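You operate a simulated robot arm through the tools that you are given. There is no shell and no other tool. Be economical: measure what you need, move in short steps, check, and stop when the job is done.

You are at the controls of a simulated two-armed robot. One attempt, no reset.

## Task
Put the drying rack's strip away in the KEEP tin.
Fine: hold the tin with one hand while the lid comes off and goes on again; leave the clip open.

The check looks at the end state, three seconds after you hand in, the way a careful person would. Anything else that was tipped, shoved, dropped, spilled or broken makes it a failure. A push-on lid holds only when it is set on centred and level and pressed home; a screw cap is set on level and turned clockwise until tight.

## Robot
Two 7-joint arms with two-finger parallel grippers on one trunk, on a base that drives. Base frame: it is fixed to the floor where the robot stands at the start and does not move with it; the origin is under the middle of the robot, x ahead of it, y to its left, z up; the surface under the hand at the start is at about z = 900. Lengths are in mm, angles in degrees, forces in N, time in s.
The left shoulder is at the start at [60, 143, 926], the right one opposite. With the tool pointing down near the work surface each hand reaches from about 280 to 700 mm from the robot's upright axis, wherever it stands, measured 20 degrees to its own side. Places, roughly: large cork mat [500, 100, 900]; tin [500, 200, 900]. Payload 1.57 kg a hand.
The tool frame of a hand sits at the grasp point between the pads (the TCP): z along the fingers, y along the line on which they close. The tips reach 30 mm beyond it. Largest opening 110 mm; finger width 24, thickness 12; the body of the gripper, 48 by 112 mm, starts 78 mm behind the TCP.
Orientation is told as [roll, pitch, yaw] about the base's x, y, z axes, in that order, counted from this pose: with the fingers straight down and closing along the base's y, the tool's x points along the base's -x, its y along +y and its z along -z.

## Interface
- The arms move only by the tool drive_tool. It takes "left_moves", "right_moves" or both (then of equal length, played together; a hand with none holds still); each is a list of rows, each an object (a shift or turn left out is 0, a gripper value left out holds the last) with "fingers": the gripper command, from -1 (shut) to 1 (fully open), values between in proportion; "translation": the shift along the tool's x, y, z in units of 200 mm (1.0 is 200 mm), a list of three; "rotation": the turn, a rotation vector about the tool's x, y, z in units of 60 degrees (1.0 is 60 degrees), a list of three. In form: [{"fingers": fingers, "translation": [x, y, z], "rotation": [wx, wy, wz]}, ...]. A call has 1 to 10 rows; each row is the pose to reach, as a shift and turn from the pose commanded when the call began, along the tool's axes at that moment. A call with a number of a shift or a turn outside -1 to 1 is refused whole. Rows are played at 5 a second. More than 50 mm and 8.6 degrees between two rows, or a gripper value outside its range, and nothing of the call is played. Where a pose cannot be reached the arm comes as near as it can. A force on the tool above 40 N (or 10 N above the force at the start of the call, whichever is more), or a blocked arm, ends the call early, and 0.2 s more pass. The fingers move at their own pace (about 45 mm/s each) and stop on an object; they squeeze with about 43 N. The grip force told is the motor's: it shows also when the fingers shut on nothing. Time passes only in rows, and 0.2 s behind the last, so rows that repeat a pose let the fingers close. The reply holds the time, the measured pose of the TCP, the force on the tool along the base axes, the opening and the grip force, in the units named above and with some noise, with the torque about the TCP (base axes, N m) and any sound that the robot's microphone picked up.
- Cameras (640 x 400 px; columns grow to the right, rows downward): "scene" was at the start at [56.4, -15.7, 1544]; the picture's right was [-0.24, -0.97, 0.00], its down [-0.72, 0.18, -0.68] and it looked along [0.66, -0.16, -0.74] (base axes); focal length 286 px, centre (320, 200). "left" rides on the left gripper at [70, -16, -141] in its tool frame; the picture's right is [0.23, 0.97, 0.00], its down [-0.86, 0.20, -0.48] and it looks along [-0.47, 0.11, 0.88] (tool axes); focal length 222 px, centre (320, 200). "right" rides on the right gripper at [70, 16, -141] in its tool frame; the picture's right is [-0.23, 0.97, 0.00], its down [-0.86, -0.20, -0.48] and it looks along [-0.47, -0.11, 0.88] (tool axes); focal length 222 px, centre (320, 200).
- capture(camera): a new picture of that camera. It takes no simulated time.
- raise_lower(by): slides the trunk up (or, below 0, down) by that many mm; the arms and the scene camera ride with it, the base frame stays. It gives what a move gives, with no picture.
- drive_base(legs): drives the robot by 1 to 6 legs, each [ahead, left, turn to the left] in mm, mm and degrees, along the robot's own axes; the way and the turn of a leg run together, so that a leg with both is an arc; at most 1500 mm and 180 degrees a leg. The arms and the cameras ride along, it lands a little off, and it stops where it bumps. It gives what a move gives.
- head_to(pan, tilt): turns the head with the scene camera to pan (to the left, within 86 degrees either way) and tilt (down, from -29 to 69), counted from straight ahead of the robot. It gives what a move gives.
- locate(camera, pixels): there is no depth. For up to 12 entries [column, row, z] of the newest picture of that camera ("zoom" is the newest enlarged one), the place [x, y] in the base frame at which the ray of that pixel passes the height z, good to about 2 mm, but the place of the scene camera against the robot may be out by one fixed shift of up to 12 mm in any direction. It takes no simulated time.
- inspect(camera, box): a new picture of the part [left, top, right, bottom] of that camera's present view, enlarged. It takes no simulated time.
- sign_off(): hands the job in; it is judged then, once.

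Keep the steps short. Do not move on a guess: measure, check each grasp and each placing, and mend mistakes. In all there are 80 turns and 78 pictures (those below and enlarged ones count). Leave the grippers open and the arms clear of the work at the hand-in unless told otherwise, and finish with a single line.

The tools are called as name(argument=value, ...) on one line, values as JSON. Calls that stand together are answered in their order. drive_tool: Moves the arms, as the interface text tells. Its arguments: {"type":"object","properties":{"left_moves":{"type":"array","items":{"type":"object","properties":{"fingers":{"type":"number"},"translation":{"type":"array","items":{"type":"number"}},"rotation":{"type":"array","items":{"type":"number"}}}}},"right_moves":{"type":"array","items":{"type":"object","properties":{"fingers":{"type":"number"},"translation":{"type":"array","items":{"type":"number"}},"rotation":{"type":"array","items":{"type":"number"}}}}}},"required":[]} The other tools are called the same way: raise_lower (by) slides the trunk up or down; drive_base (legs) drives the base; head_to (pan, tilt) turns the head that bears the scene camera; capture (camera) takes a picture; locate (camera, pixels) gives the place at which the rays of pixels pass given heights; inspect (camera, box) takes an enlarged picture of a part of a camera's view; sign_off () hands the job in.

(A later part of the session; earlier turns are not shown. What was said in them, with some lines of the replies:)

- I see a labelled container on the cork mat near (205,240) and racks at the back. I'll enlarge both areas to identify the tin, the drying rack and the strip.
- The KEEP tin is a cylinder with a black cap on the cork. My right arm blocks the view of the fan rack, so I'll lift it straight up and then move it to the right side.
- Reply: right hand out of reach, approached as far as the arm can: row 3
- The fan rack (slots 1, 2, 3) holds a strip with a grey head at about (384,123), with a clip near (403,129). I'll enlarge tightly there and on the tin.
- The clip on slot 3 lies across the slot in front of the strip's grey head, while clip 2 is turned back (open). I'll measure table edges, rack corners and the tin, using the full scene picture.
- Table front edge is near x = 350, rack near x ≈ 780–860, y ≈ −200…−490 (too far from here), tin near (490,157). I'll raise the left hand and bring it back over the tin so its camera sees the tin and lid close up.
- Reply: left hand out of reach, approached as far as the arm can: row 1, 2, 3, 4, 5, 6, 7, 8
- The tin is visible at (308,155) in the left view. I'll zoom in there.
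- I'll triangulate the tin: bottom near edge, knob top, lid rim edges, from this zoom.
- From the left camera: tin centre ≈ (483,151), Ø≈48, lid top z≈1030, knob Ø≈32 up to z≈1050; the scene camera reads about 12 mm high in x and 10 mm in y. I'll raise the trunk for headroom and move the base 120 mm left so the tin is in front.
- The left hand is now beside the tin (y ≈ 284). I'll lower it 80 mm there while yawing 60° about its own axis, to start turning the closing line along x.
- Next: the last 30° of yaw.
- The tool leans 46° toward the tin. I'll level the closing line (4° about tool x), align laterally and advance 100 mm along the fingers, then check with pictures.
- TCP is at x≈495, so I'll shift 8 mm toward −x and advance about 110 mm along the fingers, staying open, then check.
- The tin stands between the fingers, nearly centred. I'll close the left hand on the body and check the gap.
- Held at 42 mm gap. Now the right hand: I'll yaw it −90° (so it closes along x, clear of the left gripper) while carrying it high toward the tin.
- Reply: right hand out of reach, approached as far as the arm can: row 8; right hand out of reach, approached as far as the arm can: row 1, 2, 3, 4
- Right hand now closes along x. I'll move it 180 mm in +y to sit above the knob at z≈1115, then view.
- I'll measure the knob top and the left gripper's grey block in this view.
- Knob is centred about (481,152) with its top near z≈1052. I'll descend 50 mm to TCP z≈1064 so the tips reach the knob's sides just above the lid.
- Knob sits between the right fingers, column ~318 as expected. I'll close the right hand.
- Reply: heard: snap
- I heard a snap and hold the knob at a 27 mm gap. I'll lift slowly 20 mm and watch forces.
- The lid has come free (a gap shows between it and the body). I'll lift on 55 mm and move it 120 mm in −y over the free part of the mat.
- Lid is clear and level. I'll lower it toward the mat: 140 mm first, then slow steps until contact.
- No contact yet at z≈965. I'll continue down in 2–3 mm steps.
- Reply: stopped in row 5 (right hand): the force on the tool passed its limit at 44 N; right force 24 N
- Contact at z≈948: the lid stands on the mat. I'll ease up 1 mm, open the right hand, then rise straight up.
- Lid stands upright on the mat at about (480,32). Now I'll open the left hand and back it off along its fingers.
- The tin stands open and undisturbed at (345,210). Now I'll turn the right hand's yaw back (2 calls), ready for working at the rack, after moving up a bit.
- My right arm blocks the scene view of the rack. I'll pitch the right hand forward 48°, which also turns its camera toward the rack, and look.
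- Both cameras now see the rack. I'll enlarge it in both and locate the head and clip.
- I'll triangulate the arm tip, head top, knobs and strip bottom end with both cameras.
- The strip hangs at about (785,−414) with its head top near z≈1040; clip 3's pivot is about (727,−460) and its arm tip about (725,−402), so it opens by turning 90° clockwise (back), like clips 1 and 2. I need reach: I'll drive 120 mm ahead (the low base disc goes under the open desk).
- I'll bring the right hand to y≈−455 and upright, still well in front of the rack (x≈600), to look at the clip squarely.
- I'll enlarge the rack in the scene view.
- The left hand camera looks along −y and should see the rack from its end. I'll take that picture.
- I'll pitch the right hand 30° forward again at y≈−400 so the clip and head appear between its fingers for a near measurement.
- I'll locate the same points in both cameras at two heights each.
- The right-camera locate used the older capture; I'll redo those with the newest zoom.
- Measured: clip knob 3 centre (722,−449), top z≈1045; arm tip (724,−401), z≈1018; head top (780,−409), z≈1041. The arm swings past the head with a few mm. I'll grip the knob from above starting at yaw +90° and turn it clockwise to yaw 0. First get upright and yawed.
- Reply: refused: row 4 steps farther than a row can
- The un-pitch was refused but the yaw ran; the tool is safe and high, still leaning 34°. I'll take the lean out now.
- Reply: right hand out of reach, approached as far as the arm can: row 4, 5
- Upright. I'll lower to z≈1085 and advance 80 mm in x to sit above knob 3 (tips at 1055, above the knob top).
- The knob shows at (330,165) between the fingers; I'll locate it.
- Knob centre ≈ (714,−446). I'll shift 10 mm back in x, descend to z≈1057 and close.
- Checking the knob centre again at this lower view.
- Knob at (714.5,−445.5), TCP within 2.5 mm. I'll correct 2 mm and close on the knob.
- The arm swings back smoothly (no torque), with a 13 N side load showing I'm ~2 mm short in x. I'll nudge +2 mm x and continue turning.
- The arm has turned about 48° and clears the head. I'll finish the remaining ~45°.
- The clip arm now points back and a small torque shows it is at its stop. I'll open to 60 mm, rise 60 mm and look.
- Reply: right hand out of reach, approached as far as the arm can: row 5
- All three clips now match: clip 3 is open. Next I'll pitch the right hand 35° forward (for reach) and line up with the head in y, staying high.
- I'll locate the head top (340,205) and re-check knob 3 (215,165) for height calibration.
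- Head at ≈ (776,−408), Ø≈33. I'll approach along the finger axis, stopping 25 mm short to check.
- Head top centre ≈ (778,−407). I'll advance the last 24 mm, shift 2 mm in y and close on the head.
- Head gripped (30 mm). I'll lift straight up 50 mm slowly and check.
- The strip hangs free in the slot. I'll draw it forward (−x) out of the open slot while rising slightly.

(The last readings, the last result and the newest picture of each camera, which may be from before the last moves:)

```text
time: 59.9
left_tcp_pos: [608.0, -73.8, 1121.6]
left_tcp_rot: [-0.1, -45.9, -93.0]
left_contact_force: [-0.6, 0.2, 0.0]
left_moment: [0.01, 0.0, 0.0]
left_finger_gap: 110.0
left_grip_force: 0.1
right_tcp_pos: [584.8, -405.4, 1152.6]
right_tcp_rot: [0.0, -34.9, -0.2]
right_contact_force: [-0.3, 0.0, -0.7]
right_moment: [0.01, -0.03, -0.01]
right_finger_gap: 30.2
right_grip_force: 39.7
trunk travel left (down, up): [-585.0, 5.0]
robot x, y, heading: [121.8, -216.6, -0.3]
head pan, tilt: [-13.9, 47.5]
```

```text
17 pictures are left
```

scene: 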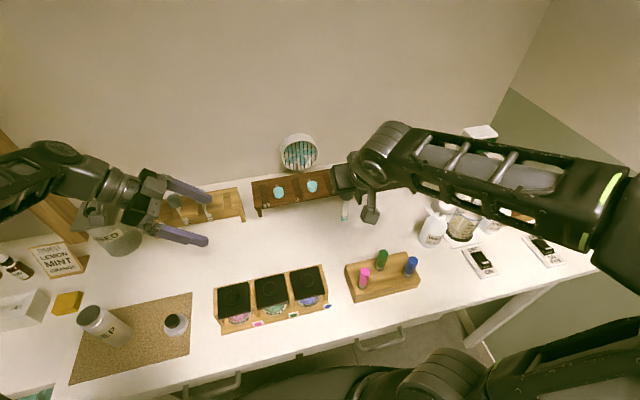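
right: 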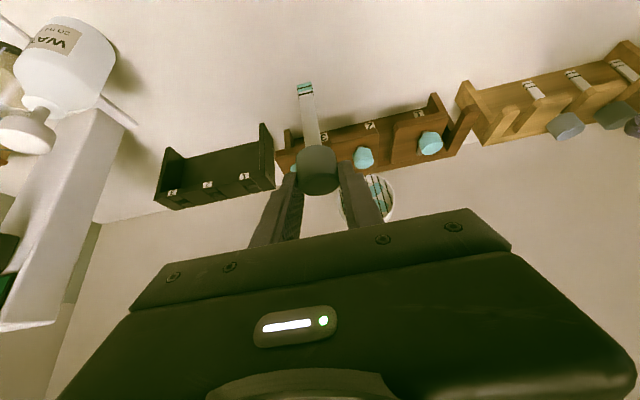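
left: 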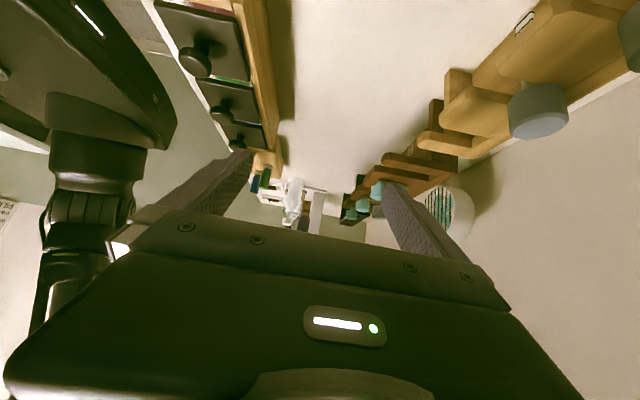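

The strip is out, hanging vertical, nothing disturbed. I'll drive back 120 mm, then 340 mm left to the tin.

drive_base(legs=[[-120, 0, 0], [0, 335, 0]])

drive_tool(right_moves=[{"translation": [-0.034, 0, -0.049]}, {"translation": [-0.069, 0, -0.098]}, {"translation": [-0.1, 0, -0.145]}])

capture(camera="right")

```text
time: 63.0
left_tcp_pos: [488.4, 262.9, 1119.9]
left_tcp_rot: [-0.3, -45.9, -92.8]
left_contact_force: [-1.2, 0.0, 0.2]
left_moment: [-0.01, -0.02, 0.01]
left_finger_gap: 110.1
left_grip_force: 0.0
right_tcp_pos: [466.5, -69.9, 1152.2]
right_tcp_rot: [0.1, -34.9, -0.1]
right_contact_force: [-0.2, 0.4, -0.2]
right_moment: [-0.01, -0.01, 0.03]
right_finger_gap: 30.2
right_grip_force: 39.6
trunk travel left (down, up): [-585.0, 5.0]
robot x, y, heading: [-2.6, 116.5, -0.1]
head pan, tilt: [-13.9, 47.5]
```

```text
time: 63.8
left_tcp_pos: [488.5, 261.1, 1120.6]
left_tcp_rot: [-0.2, -46.0, -92.9]
left_contact_force: [-0.2, 0.2, 1.3]
left_moment: [-0.02, 0.01, -0.04]
left_finger_gap: 109.9
left_grip_force: 0.0
right_tcp_pos: [465.3, -71.5, 1188.3]
right_tcp_rot: [0.0, -34.8, 0.0]
right_contact_force: [-0.6, -0.3, 0.2]
right_moment: [0.0, 0.02, 0.0]
right_finger_gap: 30.0
right_grip_force: 39.3
trunk travel left (down, up): [-585.0, 5.0]
robot x, y, heading: [-2.2, 115.5, -0.1]
head pan, tilt: [-13.9, 47.5]
```

```text
16 pictures are left
```

right: 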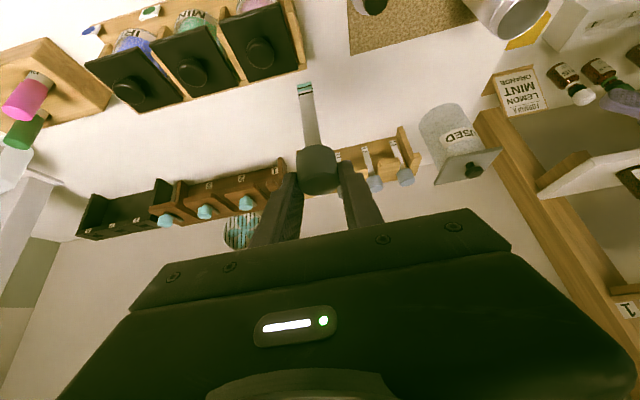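

The strip clears everything at z≈1188 (its end near 1054). I'll move 200 mm in +y toward the tin and back the left hand off a little.

drive_tool(right_moves=[{"translation": [0, 0.2, 0]}, {"translation": [0, 0.4, 0]}, {"translation": [0, 0.6, 0]}, {"translation": [0, 0.8, 0]}, {"translation": [0, 1.0, 0]}], left_moves=[{"translation": [0, 0, -0.1]}, {"translation": [0, 0, -0.2]}, {"translation": [0, 0, -0.3]}, {"translation": [0, 0, -0.3]}, {"translation": [0, 0, -0.3]}])

inspect(camera="right", box=[230, 40, 410, 170])

```text
time: 65.0
left_tcp_pos: [489.7, 307.1, 1162.3]
left_tcp_rot: [-0.3, -45.9, -93.0]
left_contact_force: [0.5, 0.3, 0.9]
left_moment: [-0.02, 0.03, 0.0]
left_finger_gap: 110.0
left_grip_force: 0.0
right_tcp_pos: [466.4, 130.4, 1189.1]
right_tcp_rot: [0.1, -35.0, 0.1]
right_contact_force: [0.1, 0.3, -0.2]
right_moment: [-0.04, 0.01, -0.03]
right_finger_gap: 30.2
right_grip_force: 39.5
trunk travel left (down, up): [-585.0, 5.0]
robot x, y, heading: [-2.1, 116.8, -0.3]
head pan, tilt: [-13.9, 47.5]
```

```text
3.08 times, centred on (320, 105) of right
```

zoom: 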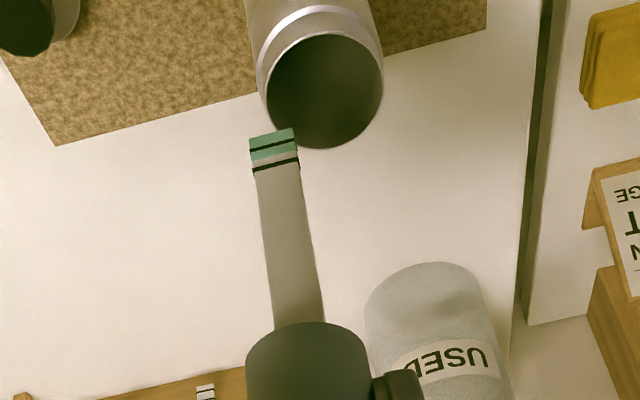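

I'll locate the tin mouth centre and rim edges, and the strip's end.

locate(camera="zoom", pixels=[[325, 90, 1020], [325, 90, 1028], [267, 90, 1025], [383, 90, 1025], [325, 33, 1025], [325, 148, 1025], [272, 132, 1054], [272, 132, 1060], [272, 132, 1048], [305, 370, 1178]])

```text
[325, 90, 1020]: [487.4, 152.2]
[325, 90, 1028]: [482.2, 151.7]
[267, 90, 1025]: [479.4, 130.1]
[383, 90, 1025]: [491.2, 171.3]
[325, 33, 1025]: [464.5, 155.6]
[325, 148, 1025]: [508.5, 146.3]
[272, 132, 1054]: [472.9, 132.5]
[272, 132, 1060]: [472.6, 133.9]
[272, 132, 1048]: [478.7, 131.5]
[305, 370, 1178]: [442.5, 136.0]
```

Mouth centre ≈ (483,151.5); head centre is at ≈ (478,131). I'll shift +4.6 x, +20.5 y, then lower 50 mm so the strip's end enters, and check.

drive_tool(right_moves=[{"translation": [-0.019, 0.1025, 0.013]}, {"translation": [-0.019, 0.1025, 0.013]}, {"translation": [0.038, 0.1025, 0.095]}, {"translation": [0.096, 0.1025, 0.177]}, {"translation": [0.125, 0.1025, 0.218]}])

inspect(camera="right", box=[230, 40, 410, 170])

```text
time: 66.2
left_tcp_pos: [489.1, 305.5, 1162.9]
left_tcp_rot: [-0.1, -45.9, -92.9]
left_contact_force: [-0.2, -1.5, 0.2]
left_moment: [-0.03, 0.0, 0.0]
left_finger_gap: 110.0
left_grip_force: 0.1
right_tcp_pos: [469.6, 149.8, 1138.2]
right_tcp_rot: [0.1, -34.9, -0.1]
right_contact_force: [-0.4, 0.5, -0.7]
right_moment: [0.01, 0.01, 0.01]
right_finger_gap: 30.4
right_grip_force: 39.3
trunk travel left (down, up): [-585.0, 5.0]
robot x, y, heading: [-0.2, 120.4, -0.3]
head pan, tilt: [-13.9, 47.5]
```

```text
3.08 times, centred on (320, 105) of right
```

zoom: 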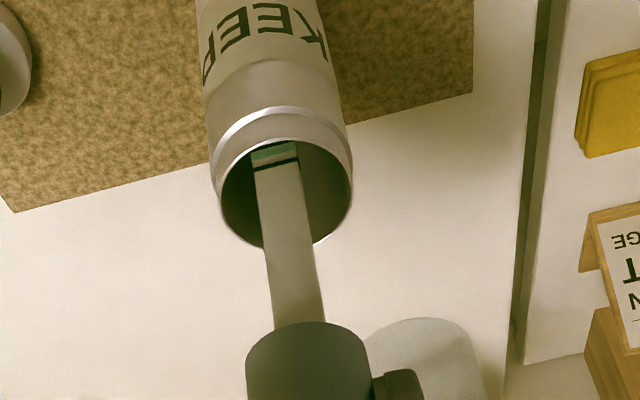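

The strip's end is inside the mouth. I'll check the mouth centre once more against the head axis.

locate(camera="zoom", pixels=[[285, 192, 1024], [285, 192, 1030], [218, 192, 1026], [352, 192, 1026], [285, 136, 1026], [290, 247, 1026], [275, 152, 1003], [305, 330, 1095]])

```text
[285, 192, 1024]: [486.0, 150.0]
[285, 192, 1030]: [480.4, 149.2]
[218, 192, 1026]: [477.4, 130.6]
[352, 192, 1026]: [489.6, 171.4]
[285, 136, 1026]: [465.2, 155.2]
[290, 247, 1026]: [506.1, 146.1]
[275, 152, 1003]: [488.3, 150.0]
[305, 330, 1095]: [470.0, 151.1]
```

Within 2 mm of centre. I'll lower 70 mm to TCP z≈1068, so the head's lower edge enters the mouth.

drive_tool(right_moves=[{"translation": [0.05, 0.002, 0.076]}, {"translation": [0.1, 0.002, 0.146]}, {"translation": [0.145, 0.002, 0.209]}, {"translation": [0.172, 0.002, 0.248]}, {"translation": [0.199, 0.002, 0.288]}])

inspect(camera="right", box=[240, 90, 400, 210])

```text
time: 67.4
left_tcp_pos: [488.8, 304.9, 1163.2]
left_tcp_rot: [0.1, -45.8, -93.0]
left_contact_force: [0.5, -0.5, 0.5]
left_moment: [-0.02, -0.02, 0.01]
left_finger_gap: 110.2
left_grip_force: 0.0
right_tcp_pos: [470.0, 149.5, 1070.0]
right_tcp_rot: [0.3, -35.1, -0.1]
right_contact_force: [-0.1, -0.5, 9.6]
right_moment: [-0.12, 0.01, -0.02]
right_finger_gap: 30.1
right_grip_force: 39.7
trunk travel left (down, up): [-585.0, 5.0]
robot x, y, heading: [-0.5, 119.7, 0.0]
head pan, tilt: [-13.9, 47.5]
```

```text
3.33 times, centred on (320, 150) of right
```

zoom: 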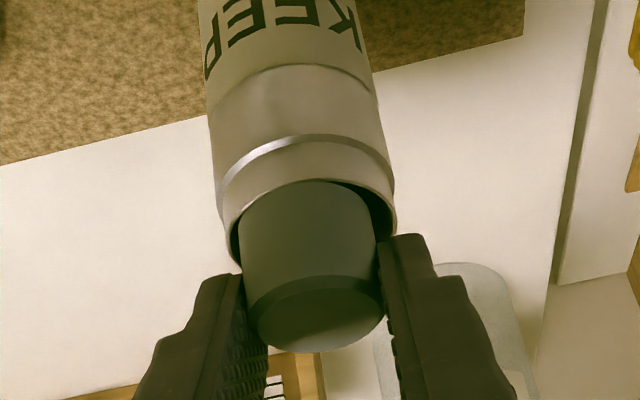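

The head's lower part is in the mouth; 10 N upward suggests a fingertip touches the rim. I'll rise 2 mm, centre +1.5 mm y, then open and let it slide in.

drive_tool(right_moves=[{"translation": [-0.006, 0.0075, -0.0085]}, {"translation": [-0.006, 0.0075, -0.0085]}, {"translation": [-0.006, 0.0075, -0.0085], "fingers": 0.0}, {"translation": [-0.006, 0.0075, -0.0085], "fingers": 0.0}, {"translation": [-0.006, 0.0075, -0.0085], "fingers": 0.0}])

inspect(camera="right", box=[240, 90, 400, 210])

```text
time: 68.6
left_tcp_pos: [490.0, 304.0, 1163.0]
left_tcp_rot: [-0.2, -45.9, -92.9]
left_contact_force: [-0.4, 1.6, 0.9]
left_moment: [0.02, -0.01, -0.01]
left_finger_gap: 110.0
left_grip_force: 0.1
right_tcp_pos: [470.0, 151.9, 1070.2]
right_tcp_rot: [0.1, -34.9, 0.0]
right_contact_force: [0.2, 0.1, -0.4]
right_moment: [0.04, 0.0, 0.03]
right_finger_gap: 54.9
right_grip_force: 0.0
trunk travel left (down, up): [-585.0, 5.0]
robot x, y, heading: [-3.8, 116.0, -0.2]
head pan, tilt: [-13.9, 47.5]
```

```text
3.33 times, centred on (320, 150) of right
```

zoom: 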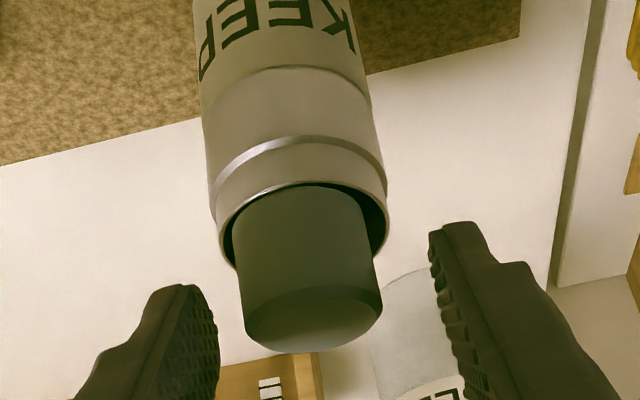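

The strip did not drop: its head still stands out of the mouth. I'll look from the scene camera to see why.

inspect(camera="scene", box=[215, 200, 305, 270])

inspect(camera="left", box=[260, 60, 400, 220])

```text
5.71 times, centred on (260, 235) of scene
```

zoom: 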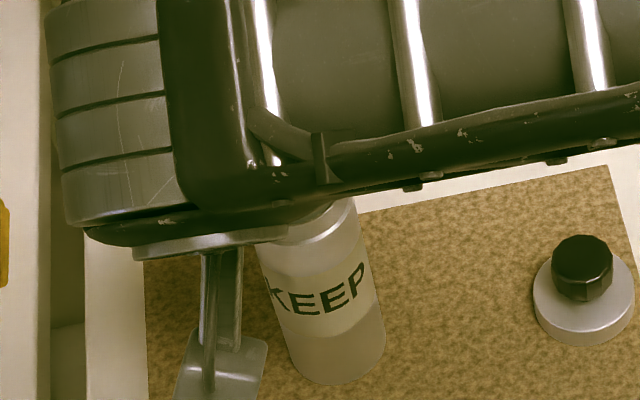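

```text
2.50 times, centred on (330, 140) of left
```

zoom: 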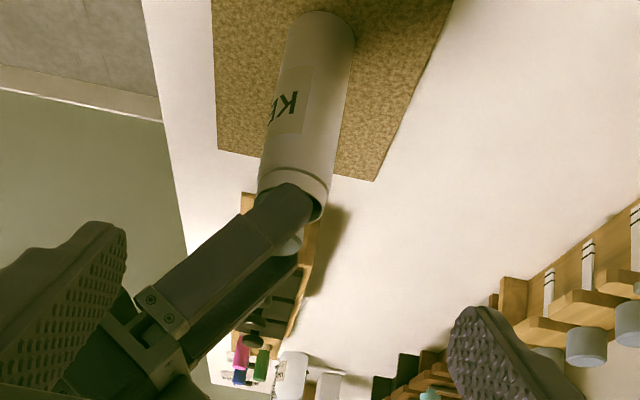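

The head seems to be catching on the rim rather than falling. I'll re-grip, lift 4 mm, shift +3 mm in x, and lower gently to feel for a free path.

drive_tool(right_moves=[{"fingers": -1}, {"fingers": -1}, {"fingers": -1}, {"fingers": -1}, {"translation": [-0.0115, 0, -0.0164]}, {"translation": [-0.0238, 0, -0.0078]}, {"translation": [-0.0123, 0, 0.0086]}, {"translation": [-0.0066, 0, 0.0168]}])

inspect(camera="right", box=[260, 100, 380, 200])

locate(camera="zoom", pixels=[[320, 330, 1056], [320, 330, 1050], [320, 330, 1045], [200, 240, 1029], [440, 240, 1029], [310, 150, 1029], [310, 150, 1036]])

```text
time: 70.4
left_tcp_pos: [488.3, 304.7, 1163.1]
left_tcp_rot: [-0.2, -45.9, -93.0]
left_contact_force: [0.3, -0.9, 1.2]
left_moment: [0.01, -0.03, 0.03]
left_finger_gap: 110.0
left_grip_force: 0.1
right_tcp_pos: [473.4, 151.7, 1069.5]
right_tcp_rot: [0.2, -35.1, -0.1]
right_contact_force: [-0.9, 0.2, 8.9]
right_moment: [0.12, 0.03, -0.02]
right_finger_gap: 30.2
right_grip_force: 38.9
trunk travel left (down, up): [-585.0, 5.0]
robot x, y, heading: [-6.8, 119.9, 0.1]
head pan, tilt: [-13.9, 47.5]
```

```text
4.00 times, centred on (320, 150) of right
```

zoom: 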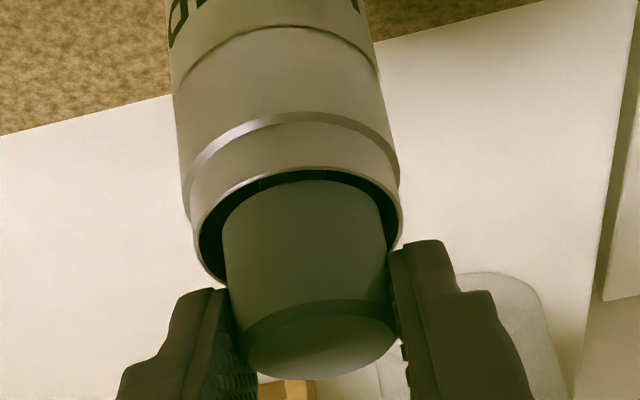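

```text
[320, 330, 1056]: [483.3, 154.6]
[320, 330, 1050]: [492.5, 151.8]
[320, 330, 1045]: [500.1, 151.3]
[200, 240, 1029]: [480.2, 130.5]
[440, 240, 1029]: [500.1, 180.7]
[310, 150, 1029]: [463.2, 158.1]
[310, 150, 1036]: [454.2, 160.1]
```

Contact again at the same height, with a side moment; I can't yet tell whether the fingertips meet the rim or the strip itself is stopped. Test: open, rise 8 mm, re-grip only the head's top, and lower gently.

drive_tool(right_moves=[{"translation": [0, 0, 0], "fingers": 0}, {"fingers": 0}, {"fingers": 0}, {"translation": [-0.0287, 0, -0.041]}, {"translation": [-0.0287, 0, -0.041], "fingers": -1}, {"translation": [-0.0287, 0, -0.041], "fingers": -1}, {"translation": [-0.0287, 0, -0.041], "fingers": -1}, {"translation": [-0.0287, 0, -0.041], "fingers": -1}])

drive_tool(right_moves=[{"translation": [0.0057, 0, 0.0082]}, {"translation": [0.0115, 0, 0.0164]}])

```text
time: 72.2
left_tcp_pos: [490.0, 305.4, 1163.3]
left_tcp_rot: [-0.2, -45.8, -92.9]
left_contact_force: [-0.2, -0.3, -0.1]
left_moment: [-0.04, 0.01, 0.05]
left_finger_gap: 110.0
left_grip_force: 0.1
right_tcp_pos: [473.2, 151.6, 1078.7]
right_tcp_rot: [0.2, -34.9, -0.1]
right_contact_force: [-1.3, -0.9, 1.5]
right_moment: [0.05, 0.01, 0.04]
right_finger_gap: 30.5
right_grip_force: 36.9
trunk travel left (down, up): [-585.0, 5.0]
robot x, y, heading: [-5.9, 118.8, -0.1]
head pan, tilt: [-13.9, 47.5]
```

```text
time: 72.8
left_tcp_pos: [487.4, 303.4, 1163.9]
left_tcp_rot: [0.0, -45.8, -93.1]
left_contact_force: [0.5, 0.6, -0.3]
left_moment: [-0.02, 0.03, -0.02]
left_finger_gap: 110.2
left_grip_force: 0.1
right_tcp_pos: [471.7, 152.7, 1079.1]
right_tcp_rot: [0.4, -35.3, -0.1]
right_contact_force: [-2.7, -0.1, 31.4]
right_moment: [0.26, 0.34, 0.0]
right_finger_gap: 30.3
right_grip_force: 39.9
trunk travel left (down, up): [-585.0, 5.0]
robot x, y, heading: [-7.9, 117.9, -0.1]
head pan, tilt: [-13.9, 47.5]
```

It is the head itself: the contact lies on the mouth's near (−x), slightly +y edge, and the mouth has only ~2.7 mm clearance. I'll lift 5 mm, shift +2.5 mm x and −1 mm y, and lower in small steps.

drive_tool(right_moves=[{"translation": [-0.0144, 0, -0.0205]}, {"translation": [-0.0246, -0.005, -0.0133]}, {"translation": [-0.0246, -0.005, -0.0133]}, {"translation": [-0.0189, -0.005, -0.0051]}, {"translation": [-0.0131, -0.005, 0.0031]}, {"translation": [-0.0074, -0.005, 0.0113]}])

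inspect(camera="right", box=[260, 100, 380, 200])

```text
time: 74.2
left_tcp_pos: [489.6, 304.3, 1163.0]
left_tcp_rot: [-0.1, -46.0, -92.9]
left_contact_force: [0.1, -0.4, 0.5]
left_moment: [0.01, 0.0, 0.0]
left_finger_gap: 109.7
left_grip_force: 0.0
right_tcp_pos: [475.3, 150.5, 1073.4]
right_tcp_rot: [0.1, -34.7, -0.1]
right_contact_force: [0.5, -0.3, -0.1]
right_moment: [0.02, 0.01, 0.0]
right_finger_gap: 30.3
right_grip_force: 39.7
trunk travel left (down, up): [-585.0, 5.0]
robot x, y, heading: [-2.5, 117.1, -0.2]
head pan, tilt: [-13.9, 47.5]
```

```text
4.00 times, centred on (320, 150) of right
```

zoom: 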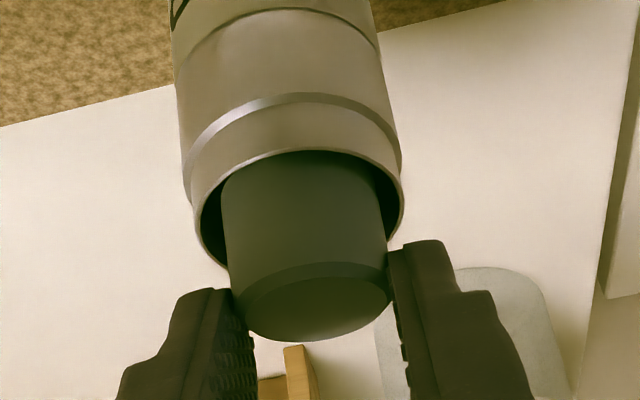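

It slides in freely now (0 N at 1073). I'll lower 4 mm more and release.

drive_tool(right_moves=[{"translation": [0.0057, 0, 0.0082]}, {"translation": [0.0115, 0, 0.0164]}, {"translation": [0.0115, 0, 0.0164], "fingers": 0}, {"translation": [0.0115, 0, 0.0164], "fingers": 0}, {"translation": [0.0115, 0, 0.0164], "fingers": 0}])

inspect(camera="right", box=[240, 80, 400, 200])

```text
time: 75.4
left_tcp_pos: [488.9, 304.9, 1162.6]
left_tcp_rot: [-0.1, -46.0, -92.9]
left_contact_force: [0.3, -0.3, -0.3]
left_moment: [0.04, -0.02, 0.01]
left_finger_gap: 109.9
left_grip_force: 0.0
right_tcp_pos: [476.0, 151.2, 1068.8]
right_tcp_rot: [0.1, -34.9, 0.0]
right_contact_force: [0.7, -0.1, 0.0]
right_moment: [0.04, -0.01, 0.01]
right_finger_gap: 55.1
right_grip_force: 0.1
trunk travel left (down, up): [-585.0, 5.0]
robot x, y, heading: [-3.7, 117.6, -0.2]
head pan, tilt: [-13.9, 47.5]
```

```text
3.33 times, centred on (320, 140) of right
```

zoom: 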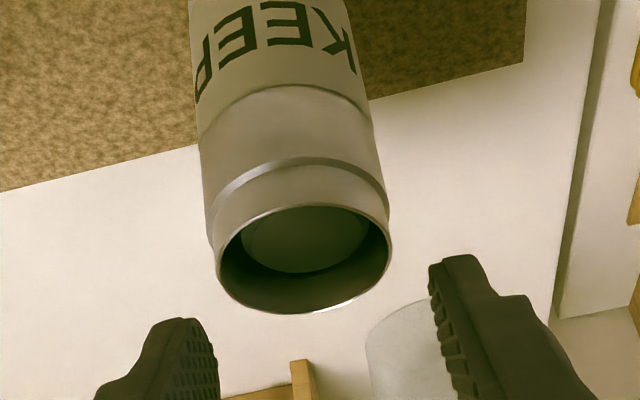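

The strip has dropped fully inside, its head below the rim. I'll locate the mouth for the lid, then lift the right hand out, and move it to −y.

locate(camera="zoom", pixels=[[304, 260, 1030], [217, 258, 1030], [391, 258, 1030], [304, 204, 1030], [304, 313, 1030]])

drive_tool(right_moves=[{"translation": [-0.1, 0, -0.145]}, {"translation": [-0.2, 0, -0.29]}, {"translation": [-0.25, 0, -0.36], "fingers": 1}, {"translation": [-0.25, -0.2, -0.36]}, {"translation": [-0.25, -0.4, -0.36]}, {"translation": [-0.25, -0.6, -0.36]}])

drive_tool(right_moves=[{"rotation": [0, 0.14, 0]}, {"rotation": [0, 0.28, 0]}, {"rotation": [0, 0.42, 0]}, {"rotation": [0, 0.56, 0]}, {"rotation": [0, 0.582, 0]}])

```text
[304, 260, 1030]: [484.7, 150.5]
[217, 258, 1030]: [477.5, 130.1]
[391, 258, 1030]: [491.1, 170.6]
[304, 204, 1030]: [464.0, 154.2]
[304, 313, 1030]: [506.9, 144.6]
```

```text
time: 76.8
left_tcp_pos: [488.9, 304.0, 1162.1]
left_tcp_rot: [0.0, -45.8, -93.0]
left_contact_force: [0.0, 0.6, 0.0]
left_moment: [0.01, 0.01, 0.01]
left_finger_gap: 110.1
left_grip_force: 0.2
right_tcp_pos: [472.5, 30.4, 1153.9]
right_tcp_rot: [0.2, -34.9, -0.2]
right_contact_force: [-0.7, -0.8, -1.0]
right_moment: [0.0, -0.02, 0.01]
right_finger_gap: 109.7
right_grip_force: 0.0
trunk travel left (down, up): [-585.0, 5.0]
robot x, y, heading: [-0.1, 114.7, -0.3]
head pan, tilt: [-13.9, 47.5]
```

```text
time: 78.0
left_tcp_pos: [489.2, 305.0, 1163.3]
left_tcp_rot: [-0.2, -45.9, -93.0]
left_contact_force: [-0.2, -0.6, -0.1]
left_moment: [0.0, -0.01, 0.01]
left_finger_gap: 109.9
left_grip_force: 0.1
right_tcp_pos: [474.8, 31.8, 1157.0]
right_tcp_rot: [0.2, 0.1, -0.1]
right_contact_force: [-0.2, 1.1, -1.0]
right_moment: [-0.04, -0.03, 0.0]
right_finger_gap: 109.9
right_grip_force: 0.0
trunk travel left (down, up): [-585.0, 5.0]
robot x, y, heading: [-1.3, 119.3, -0.1]
head pan, tilt: [-13.9, 47.5]
```

Mouth centre ≈ (484.5,150.5). Now both hands: the left approaches the tin along its fingers (200 of 248 mm), the right yaws toward +90° for the lid.

drive_tool(left_moves=[{"translation": [0.1, 0.01, 0]}, {"translation": [0.175, 0.015, 0.1]}, {"translation": [0.175, 0.015, 0.25]}, {"translation": [0.175, 0.015, 0.4]}, {"translation": [0.175, 0.015, 0.55]}, {"translation": [0.175, 0.015, 0.7]}, {"translation": [0.175, 0.015, 0.85]}, {"translation": [0.175, 0.015, 1.0]}], right_moves=[{"rotation": [0, 0, -0.125]}, {"rotation": [0, 0, -0.25]}, {"rotation": [0, 0, -0.375]}, {"rotation": [0, 0, -0.5]}, {"rotation": [0, 0, -0.625]}, {"rotation": [0, 0, -0.75]}, {"rotation": [0, 0, -0.875]}, {"rotation": [0, 0, -1.0]}])

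drive_tool(right_moves=[{"rotation": [0, 0, -0.125]}, {"rotation": [0, 0, -0.25]}, {"rotation": [0, 0, -0.375]}, {"rotation": [0, 0, -0.5]}])

```text
time: 79.8
left_tcp_pos: [486.8, 183.7, 996.9]
left_tcp_rot: [-0.3, -45.9, -92.8]
left_contact_force: [0.4, -1.0, -0.1]
left_moment: [-0.01, 0.0, 0.0]
left_finger_gap: 110.0
left_grip_force: 0.0
right_tcp_pos: [476.1, 30.9, 1155.8]
right_tcp_rot: [0.1, -0.2, 60.1]
right_contact_force: [0.4, -0.5, -1.1]
right_moment: [-0.01, 0.03, 0.01]
right_finger_gap: 110.0
right_grip_force: 0.1
trunk travel left (down, up): [-585.0, 5.0]
robot x, y, heading: [-0.7, 115.7, -0.4]
head pan, tilt: [-13.9, 47.5]
```

```text
time: 80.8
left_tcp_pos: [485.7, 183.7, 998.1]
left_tcp_rot: [-0.2, -45.9, -93.0]
left_contact_force: [0.5, 0.2, -1.4]
left_moment: [0.03, 0.01, -0.01]
left_finger_gap: 109.9
left_grip_force: 0.1
right_tcp_pos: [475.8, 29.8, 1155.6]
right_tcp_rot: [0.0, -0.1, 90.1]
right_contact_force: [-0.4, -0.1, 0.0]
right_moment: [0.0, -0.04, 0.0]
right_finger_gap: 110.2
right_grip_force: 0.1
trunk travel left (down, up): [-585.0, 5.0]
robot x, y, heading: [-1.7, 121.3, -0.3]
head pan, tilt: [-13.9, 47.5]
```

Left: last 46 mm and close on the tin. Right: come down above the lid (to z≈1000) and look.

drive_tool(left_moves=[{"translation": [0, 0, 0.12]}, {"translation": [0, 0, 0.23]}, {"translation": [0, 0, 0.23]}, {"translation": [0, 0, 0.23], "fingers": -1}, {"translation": [0, 0, 0.23], "fingers": -1}, {"translation": [0, 0, 0.23], "fingers": -1}, {"translation": [0, 0, 0.23], "fingers": -1}, {"translation": [0, 0, 0.23], "fingers": -1}], right_moves=[{"translation": [-0.01, -0.02, 0.1]}, {"translation": [-0.01, -0.02, 0.25]}, {"translation": [-0.01, -0.02, 0.4]}, {"translation": [-0.01, -0.02, 0.55]}, {"translation": [-0.01, -0.02, 0.7]}, {"translation": [-0.01, -0.02, 0.78]}, {"translation": [-0.01, -0.02, 0.78]}, {"translation": [-0.01, -0.02, 0.78]}])

inspect(camera="right", box=[200, 60, 440, 240])

locate(camera="zoom", pixels=[[320, 200, 933], [320, 250, 933], [320, 150, 933]])

```text
time: 82.6
left_tcp_pos: [484.5, 152.6, 966.4]
left_tcp_rot: [-0.2, -45.9, -92.9]
left_contact_force: [0.0, 0.7, -0.7]
left_moment: [-0.02, 0.0, 0.0]
left_finger_gap: 42.2
left_grip_force: 22.7
right_tcp_pos: [477.8, 33.2, 999.9]
right_tcp_rot: [0.1, -0.2, 90.0]
right_contact_force: [-0.1, -0.3, 0.3]
right_moment: [-0.02, 0.0, -0.01]
right_finger_gap: 109.8
right_grip_force: 0.2
trunk travel left (down, up): [-585.0, 5.0]
robot x, y, heading: [0.7, 119.0, -0.0]
head pan, tilt: [-13.9, 47.5]
```

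```text
2.22 times, centred on (320, 150) of right
```

zoom: 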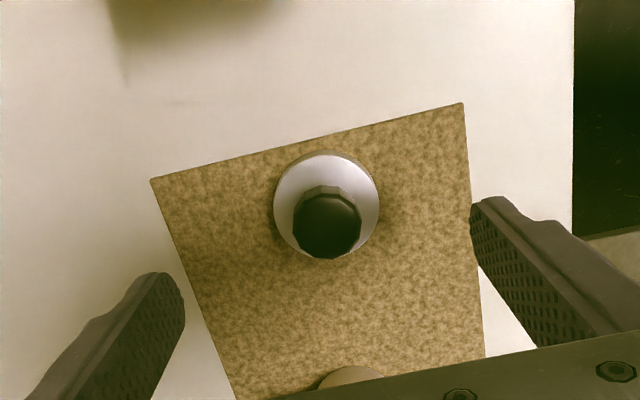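

```text
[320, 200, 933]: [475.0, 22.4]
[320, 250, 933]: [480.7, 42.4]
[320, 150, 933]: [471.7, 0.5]
```

Lid knob at ≈ (475.5,33.5). I'll shift −2 mm x, descend to z≈949 (same grip height as before) and close.

drive_tool(right_moves=[{"translation": [0, 0.011, 0.1]}, {"translation": [0, 0.011, 0.2]}, {"translation": [0, 0.011, 0.255]}, {"translation": [0, 0.011, 0.255], "fingers": -1}, {"translation": [0, 0.011, 0.255], "fingers": -1}, {"translation": [0, 0.011, 0.255], "fingers": -1}, {"translation": [0, 0.011, 0.255], "fingers": -1}, {"translation": [0, 0.011, 0.255], "fingers": -1}, {"translation": [0, 0.011, 0.255], "fingers": -1}])

drive_tool(right_moves=[{"translation": [0, 0, -0.1]}, {"translation": [0, 0, -0.3]}, {"translation": [0, 0, -0.5]}, {"translation": [0, 0, -0.7]}, {"translation": [0, 0, -0.9]}, {"translation": [0, 0, -0.95]}])

inspect(camera="right", box=[200, 60, 440, 240])

```text
time: 84.6
left_tcp_pos: [485.3, 152.5, 967.4]
left_tcp_rot: [-0.2, -45.9, -92.8]
left_contact_force: [0.1, -0.3, -0.3]
left_moment: [0.05, 0.0, -0.01]
left_finger_gap: 41.8
left_grip_force: 42.9
right_tcp_pos: [477.4, 33.9, 949.6]
right_tcp_rot: [0.0, -0.1, 90.0]
right_contact_force: [0.2, 0.3, 0.9]
right_moment: [0.03, -0.03, 0.02]
right_finger_gap: 28.0
right_grip_force: 24.3
trunk travel left (down, up): [-585.0, 5.0]
robot x, y, heading: [-2.0, 120.3, -0.2]
head pan, tilt: [-13.9, 47.5]
```

```text
time: 86.0
left_tcp_pos: [485.0, 151.4, 967.7]
left_tcp_rot: [-0.2, -45.9, -92.9]
left_contact_force: [0.6, 0.5, 0.6]
left_moment: [0.02, 0.0, 0.0]
left_finger_gap: 42.0
left_grip_force: 42.9
right_tcp_pos: [477.0, 32.2, 1139.2]
right_tcp_rot: [0.1, -0.1, 90.0]
right_contact_force: [0.5, 0.2, -0.6]
right_moment: [-0.01, 0.01, -0.03]
right_finger_gap: 26.2
right_grip_force: 37.1
trunk travel left (down, up): [-585.0, 5.0]
robot x, y, heading: [0.5, 119.2, -0.0]
head pan, tilt: [-13.9, 47.5]
```

```text
2.22 times, centred on (320, 150) of right
```

zoom: 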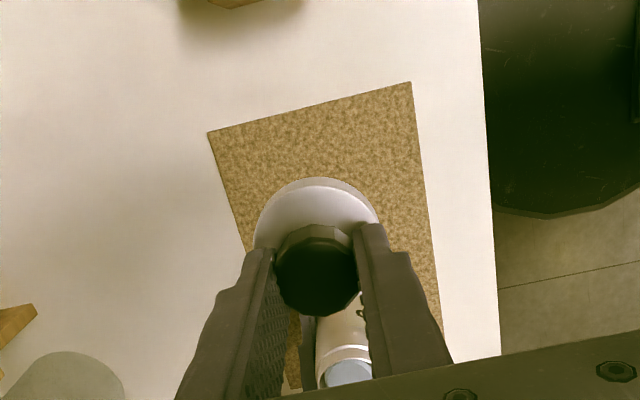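

Lid is held level. I'll locate the knob, lid edges and tin mouth in this view to get exact offsets.

locate(camera="zoom", pixels=[[316, 272, 1123], [276, 272, 1123], [357, 272, 1123], [254, 240, 1103], [379, 222, 1103], [315, 178, 1095], [345, 347, 1029], [318, 365, 1029], [372, 365, 1029], [352, 292, 1000]])

```text
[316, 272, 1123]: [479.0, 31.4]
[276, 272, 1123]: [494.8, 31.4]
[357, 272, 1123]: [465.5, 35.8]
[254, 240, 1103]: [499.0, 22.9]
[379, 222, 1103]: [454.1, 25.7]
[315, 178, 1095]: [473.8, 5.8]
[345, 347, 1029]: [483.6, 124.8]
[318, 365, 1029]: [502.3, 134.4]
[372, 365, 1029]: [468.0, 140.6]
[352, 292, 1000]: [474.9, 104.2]
```

Lid centre is about 2 mm toward −y of the TCP. Target TCP (485,153). I'll carry it over the tin and lower to z≈1088 (just above the neck), then look.

drive_tool(right_moves=[{"translation": [-0.15, -0.04, 0]}, {"translation": [-0.3, -0.04, 0]}, {"translation": [-0.45, -0.04, 0]}, {"translation": [-0.604, -0.04, 0]}, {"translation": [-0.604, -0.04, 0]}, {"translation": [-0.604, -0.04, 0.15]}, {"translation": [-0.604, -0.04, 0.255]}])

inspect(camera="right", box=[240, 100, 400, 240])

```text
time: 87.6
left_tcp_pos: [484.7, 152.1, 966.5]
left_tcp_rot: [-0.2, -45.9, -92.9]
left_contact_force: [-0.3, -0.7, -0.1]
left_moment: [-0.03, -0.01, -0.02]
left_finger_gap: 41.9
left_grip_force: 43.1
right_tcp_pos: [486.2, 154.5, 1085.9]
right_tcp_rot: [-0.2, -0.2, 89.8]
right_contact_force: [0.3, 0.1, 0.4]
right_moment: [-0.01, 0.02, 0.02]
right_finger_gap: 26.2
right_grip_force: 37.9
trunk travel left (down, up): [-585.0, 5.0]
robot x, y, heading: [-1.8, 121.8, -0.3]
head pan, tilt: [-13.9, 47.5]
```

```text
2.86 times, centred on (320, 170) of right
```

zoom: 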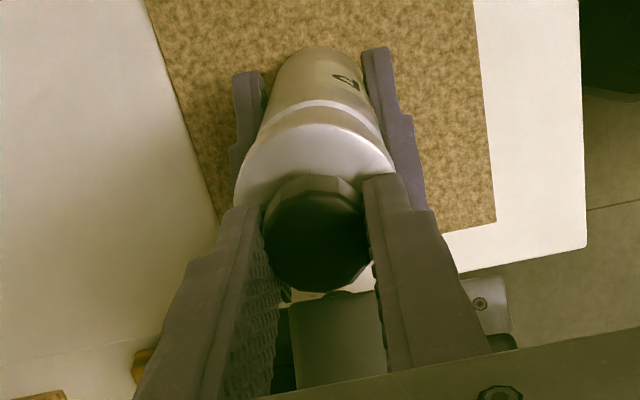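

The lid lines up over the neck as it did at removal. I'll lower slowly in 2–3 mm steps and watch the force.

drive_tool(right_moves=[{"translation": [0, 0, 0.0125]}, {"translation": [0, 0, 0.025]}, {"translation": [0, 0, 0.0375]}, {"translation": [0, 0, 0.05]}, {"translation": [0, 0, 0.06]}])

```text
time: 88.8
left_tcp_pos: [484.4, 152.7, 966.7]
left_tcp_rot: [-0.2, -45.8, -93.0]
left_contact_force: [0.8, -0.1, 0.5]
left_moment: [0.02, -0.07, 0.0]
left_finger_gap: 41.7
left_grip_force: 42.6
right_tcp_pos: [485.4, 154.3, 1077.5]
right_tcp_rot: [0.0, -0.2, 90.0]
right_contact_force: [-0.2, -0.2, -0.8]
right_moment: [0.0, 0.01, 0.03]
right_finger_gap: 26.3
right_grip_force: 36.9
trunk travel left (down, up): [-585.0, 5.0]
robot x, y, heading: [-0.1, 118.2, -0.2]
head pan, tilt: [-13.9, 47.5]
```

drive_tool(right_moves=[{"translation": [0, 0, 0.0125]}, {"translation": [0, 0, 0.025]}, {"translation": [0, 0, 0.0325]}, {"translation": [0, 0, 0.04]}])

```text
time: 89.8
left_tcp_pos: [484.9, 152.5, 966.5]
left_tcp_rot: [-0.2, -45.7, -92.8]
left_contact_force: [3.9, 0.1, -3.3]
left_moment: [-0.29, 0.15, -0.04]
left_finger_gap: 41.8
left_grip_force: 43.1
right_tcp_pos: [485.3, 153.8, 1068.5]
right_tcp_rot: [-0.1, -0.2, 90.0]
right_contact_force: [-3.7, -1.5, 9.6]
right_moment: [-0.11, 0.15, 0.05]
right_finger_gap: 26.1
right_grip_force: 37.4
trunk travel left (down, up): [-585.0, 5.0]
robot x, y, heading: [-1.7, 113.6, -0.1]
head pan, tilt: [-13.9, 47.5]
heard: snap
```

Snap heard at z≈1068 with 10 N. I'll press 4 mm further in small steps to make sure it is home.

drive_tool(right_moves=[{"translation": [0, 0, 0.006]}, {"translation": [0, 0, 0.012]}, {"translation": [0, 0, 0.018]}])

inspect(camera="right", box=[240, 100, 400, 240])

```text
time: 90.6
left_tcp_pos: [485.0, 153.0, 967.0]
left_tcp_rot: [-0.1, -45.9, -92.8]
left_contact_force: [0.6, 0.9, 4.6]
left_moment: [-0.24, 0.27, -0.08]
left_finger_gap: 41.8
left_grip_force: 42.9
right_tcp_pos: [485.2, 154.3, 1069.2]
right_tcp_rot: [-0.3, -0.3, 89.9]
right_contact_force: [-3.5, -2.9, 5.7]
right_moment: [-0.14, 0.1, 0.08]
right_finger_gap: 26.2
right_grip_force: 37.3
trunk travel left (down, up): [-585.0, 5.0]
robot x, y, heading: [-2.1, 116.7, -0.3]
head pan, tilt: [-13.9, 47.5]
stopped in row 3 (right hand): the force on the tool passed its limit at 43 N (the readings are from after the stop); the commanded pose is now the measured one
```

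```text
2.86 times, centred on (320, 170) of right
```

zoom: 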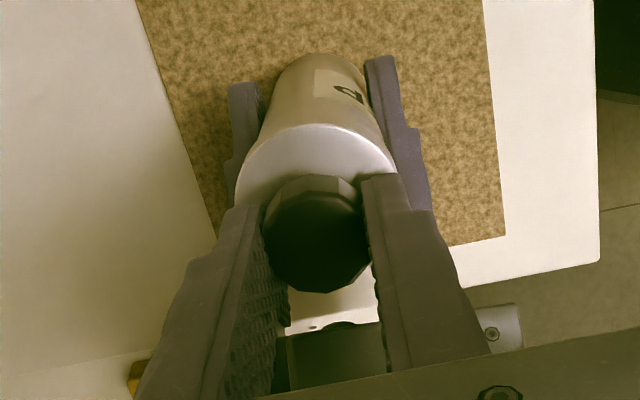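

Pressed home against a hard stop (43 N), level. I'll open the right hand and rise straight up, then check.

drive_tool(right_moves=[{"fingers": 1}, {"fingers": 1}, {"fingers": 1}, {"fingers": 1}, {"fingers": 1, "translation": [0, 0, -0.15]}, {"fingers": 1, "translation": [0, 0, -0.35]}, {"fingers": 1, "translation": [0.2, 0, -0.4]}, {"fingers": 1, "translation": [0.4, 0, -0.4]}, {"fingers": 1, "translation": [0.6, 0, -0.4]}])

inspect(camera="right", box=[240, 120, 400, 240])

```text
time: 92.6
left_tcp_pos: [485.1, 153.4, 966.1]
left_tcp_rot: [0.0, -45.7, -92.8]
left_contact_force: [-2.4, 0.9, 14.4]
left_moment: [-0.03, 0.0, 0.07]
left_finger_gap: 41.9
left_grip_force: 42.9
right_tcp_pos: [485.6, 35.0, 1148.3]
right_tcp_rot: [-0.3, -0.3, 90.0]
right_contact_force: [-0.3, -0.3, 0.6]
right_moment: [-0.02, 0.03, 0.01]
right_finger_gap: 109.8
right_grip_force: 0.1
trunk travel left (down, up): [-585.0, 5.0]
robot x, y, heading: [-4.7, 117.2, -0.5]
head pan, tilt: [-13.9, 47.5]
```

```text
3.33 times, centred on (320, 180) of right
5 turns are left
```

zoom: 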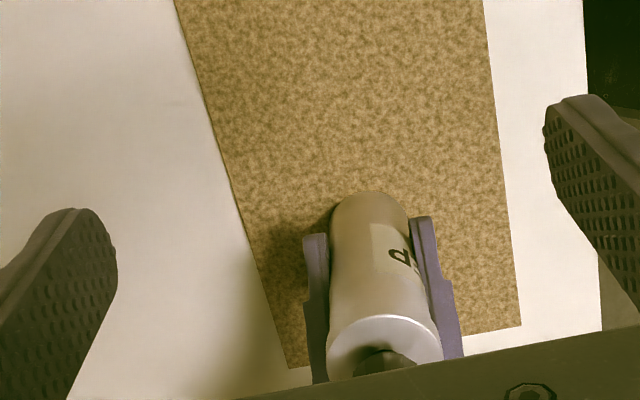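

Lid is on, level. Five turns left: I'll open the left hand and back it off along its fingers.

drive_tool(left_moves=[{"fingers": 1}, {"fingers": 1}, {"fingers": 1}, {"fingers": 1}, {"fingers": 1}, {"fingers": 1, "translation": [0, 0, -0.2]}, {"fingers": 1, "translation": [0, 0, -0.4]}, {"fingers": 1, "translation": [0, 0, -0.6]}, {"fingers": 1, "translation": [0, 0, -0.8]}, {"fingers": 1, "translation": [0, 0, -0.95]}])

capture(camera="scene")

```text
time: 94.8
left_tcp_pos: [491.2, 288.8, 1100.8]
left_tcp_rot: [-0.2, -45.8, -92.7]
left_contact_force: [-0.6, 0.8, -0.5]
left_moment: [-0.02, 0.0, 0.02]
left_finger_gap: 110.0
left_grip_force: 0.2
right_tcp_pos: [486.4, 35.8, 1147.2]
right_tcp_rot: [-0.2, -0.3, 90.0]
right_contact_force: [-1.2, 0.3, 0.7]
right_moment: [0.01, -0.04, 0.01]
right_finger_gap: 110.0
right_grip_force: 0.1
trunk travel left (down, up): [-585.0, 5.0]
robot x, y, heading: [-5.0, 117.4, -0.3]
head pan, tilt: [-13.9, 47.5]
```

```text
1 pictures are left
4 turns are left
```

scene: 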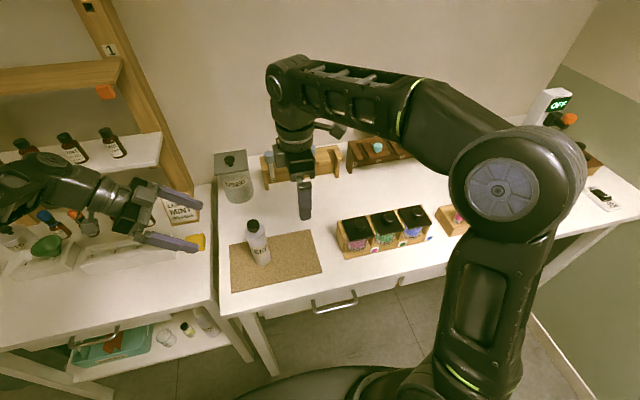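

The tin stands upright with its lid on, both hands are open and clear, and nothing else has been disturbed. One last close look at the lid.

inspect(camera="scene", box=[220, 205, 300, 275])

```text
5.71 times, centred on (260, 240) of scene
3 turns are left
```

zoom: 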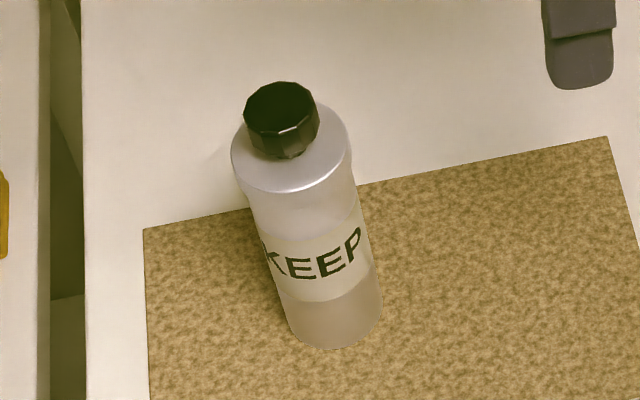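

The lid is seated flush and level, so I'm handing in.

sign_off()

```text
The job is handed in.
```

The drying rack's strip is in the KEEP tin, the lid is pressed home (it snapped and then met a hard stop), clip 3 is left open, and both hands are open and clear.
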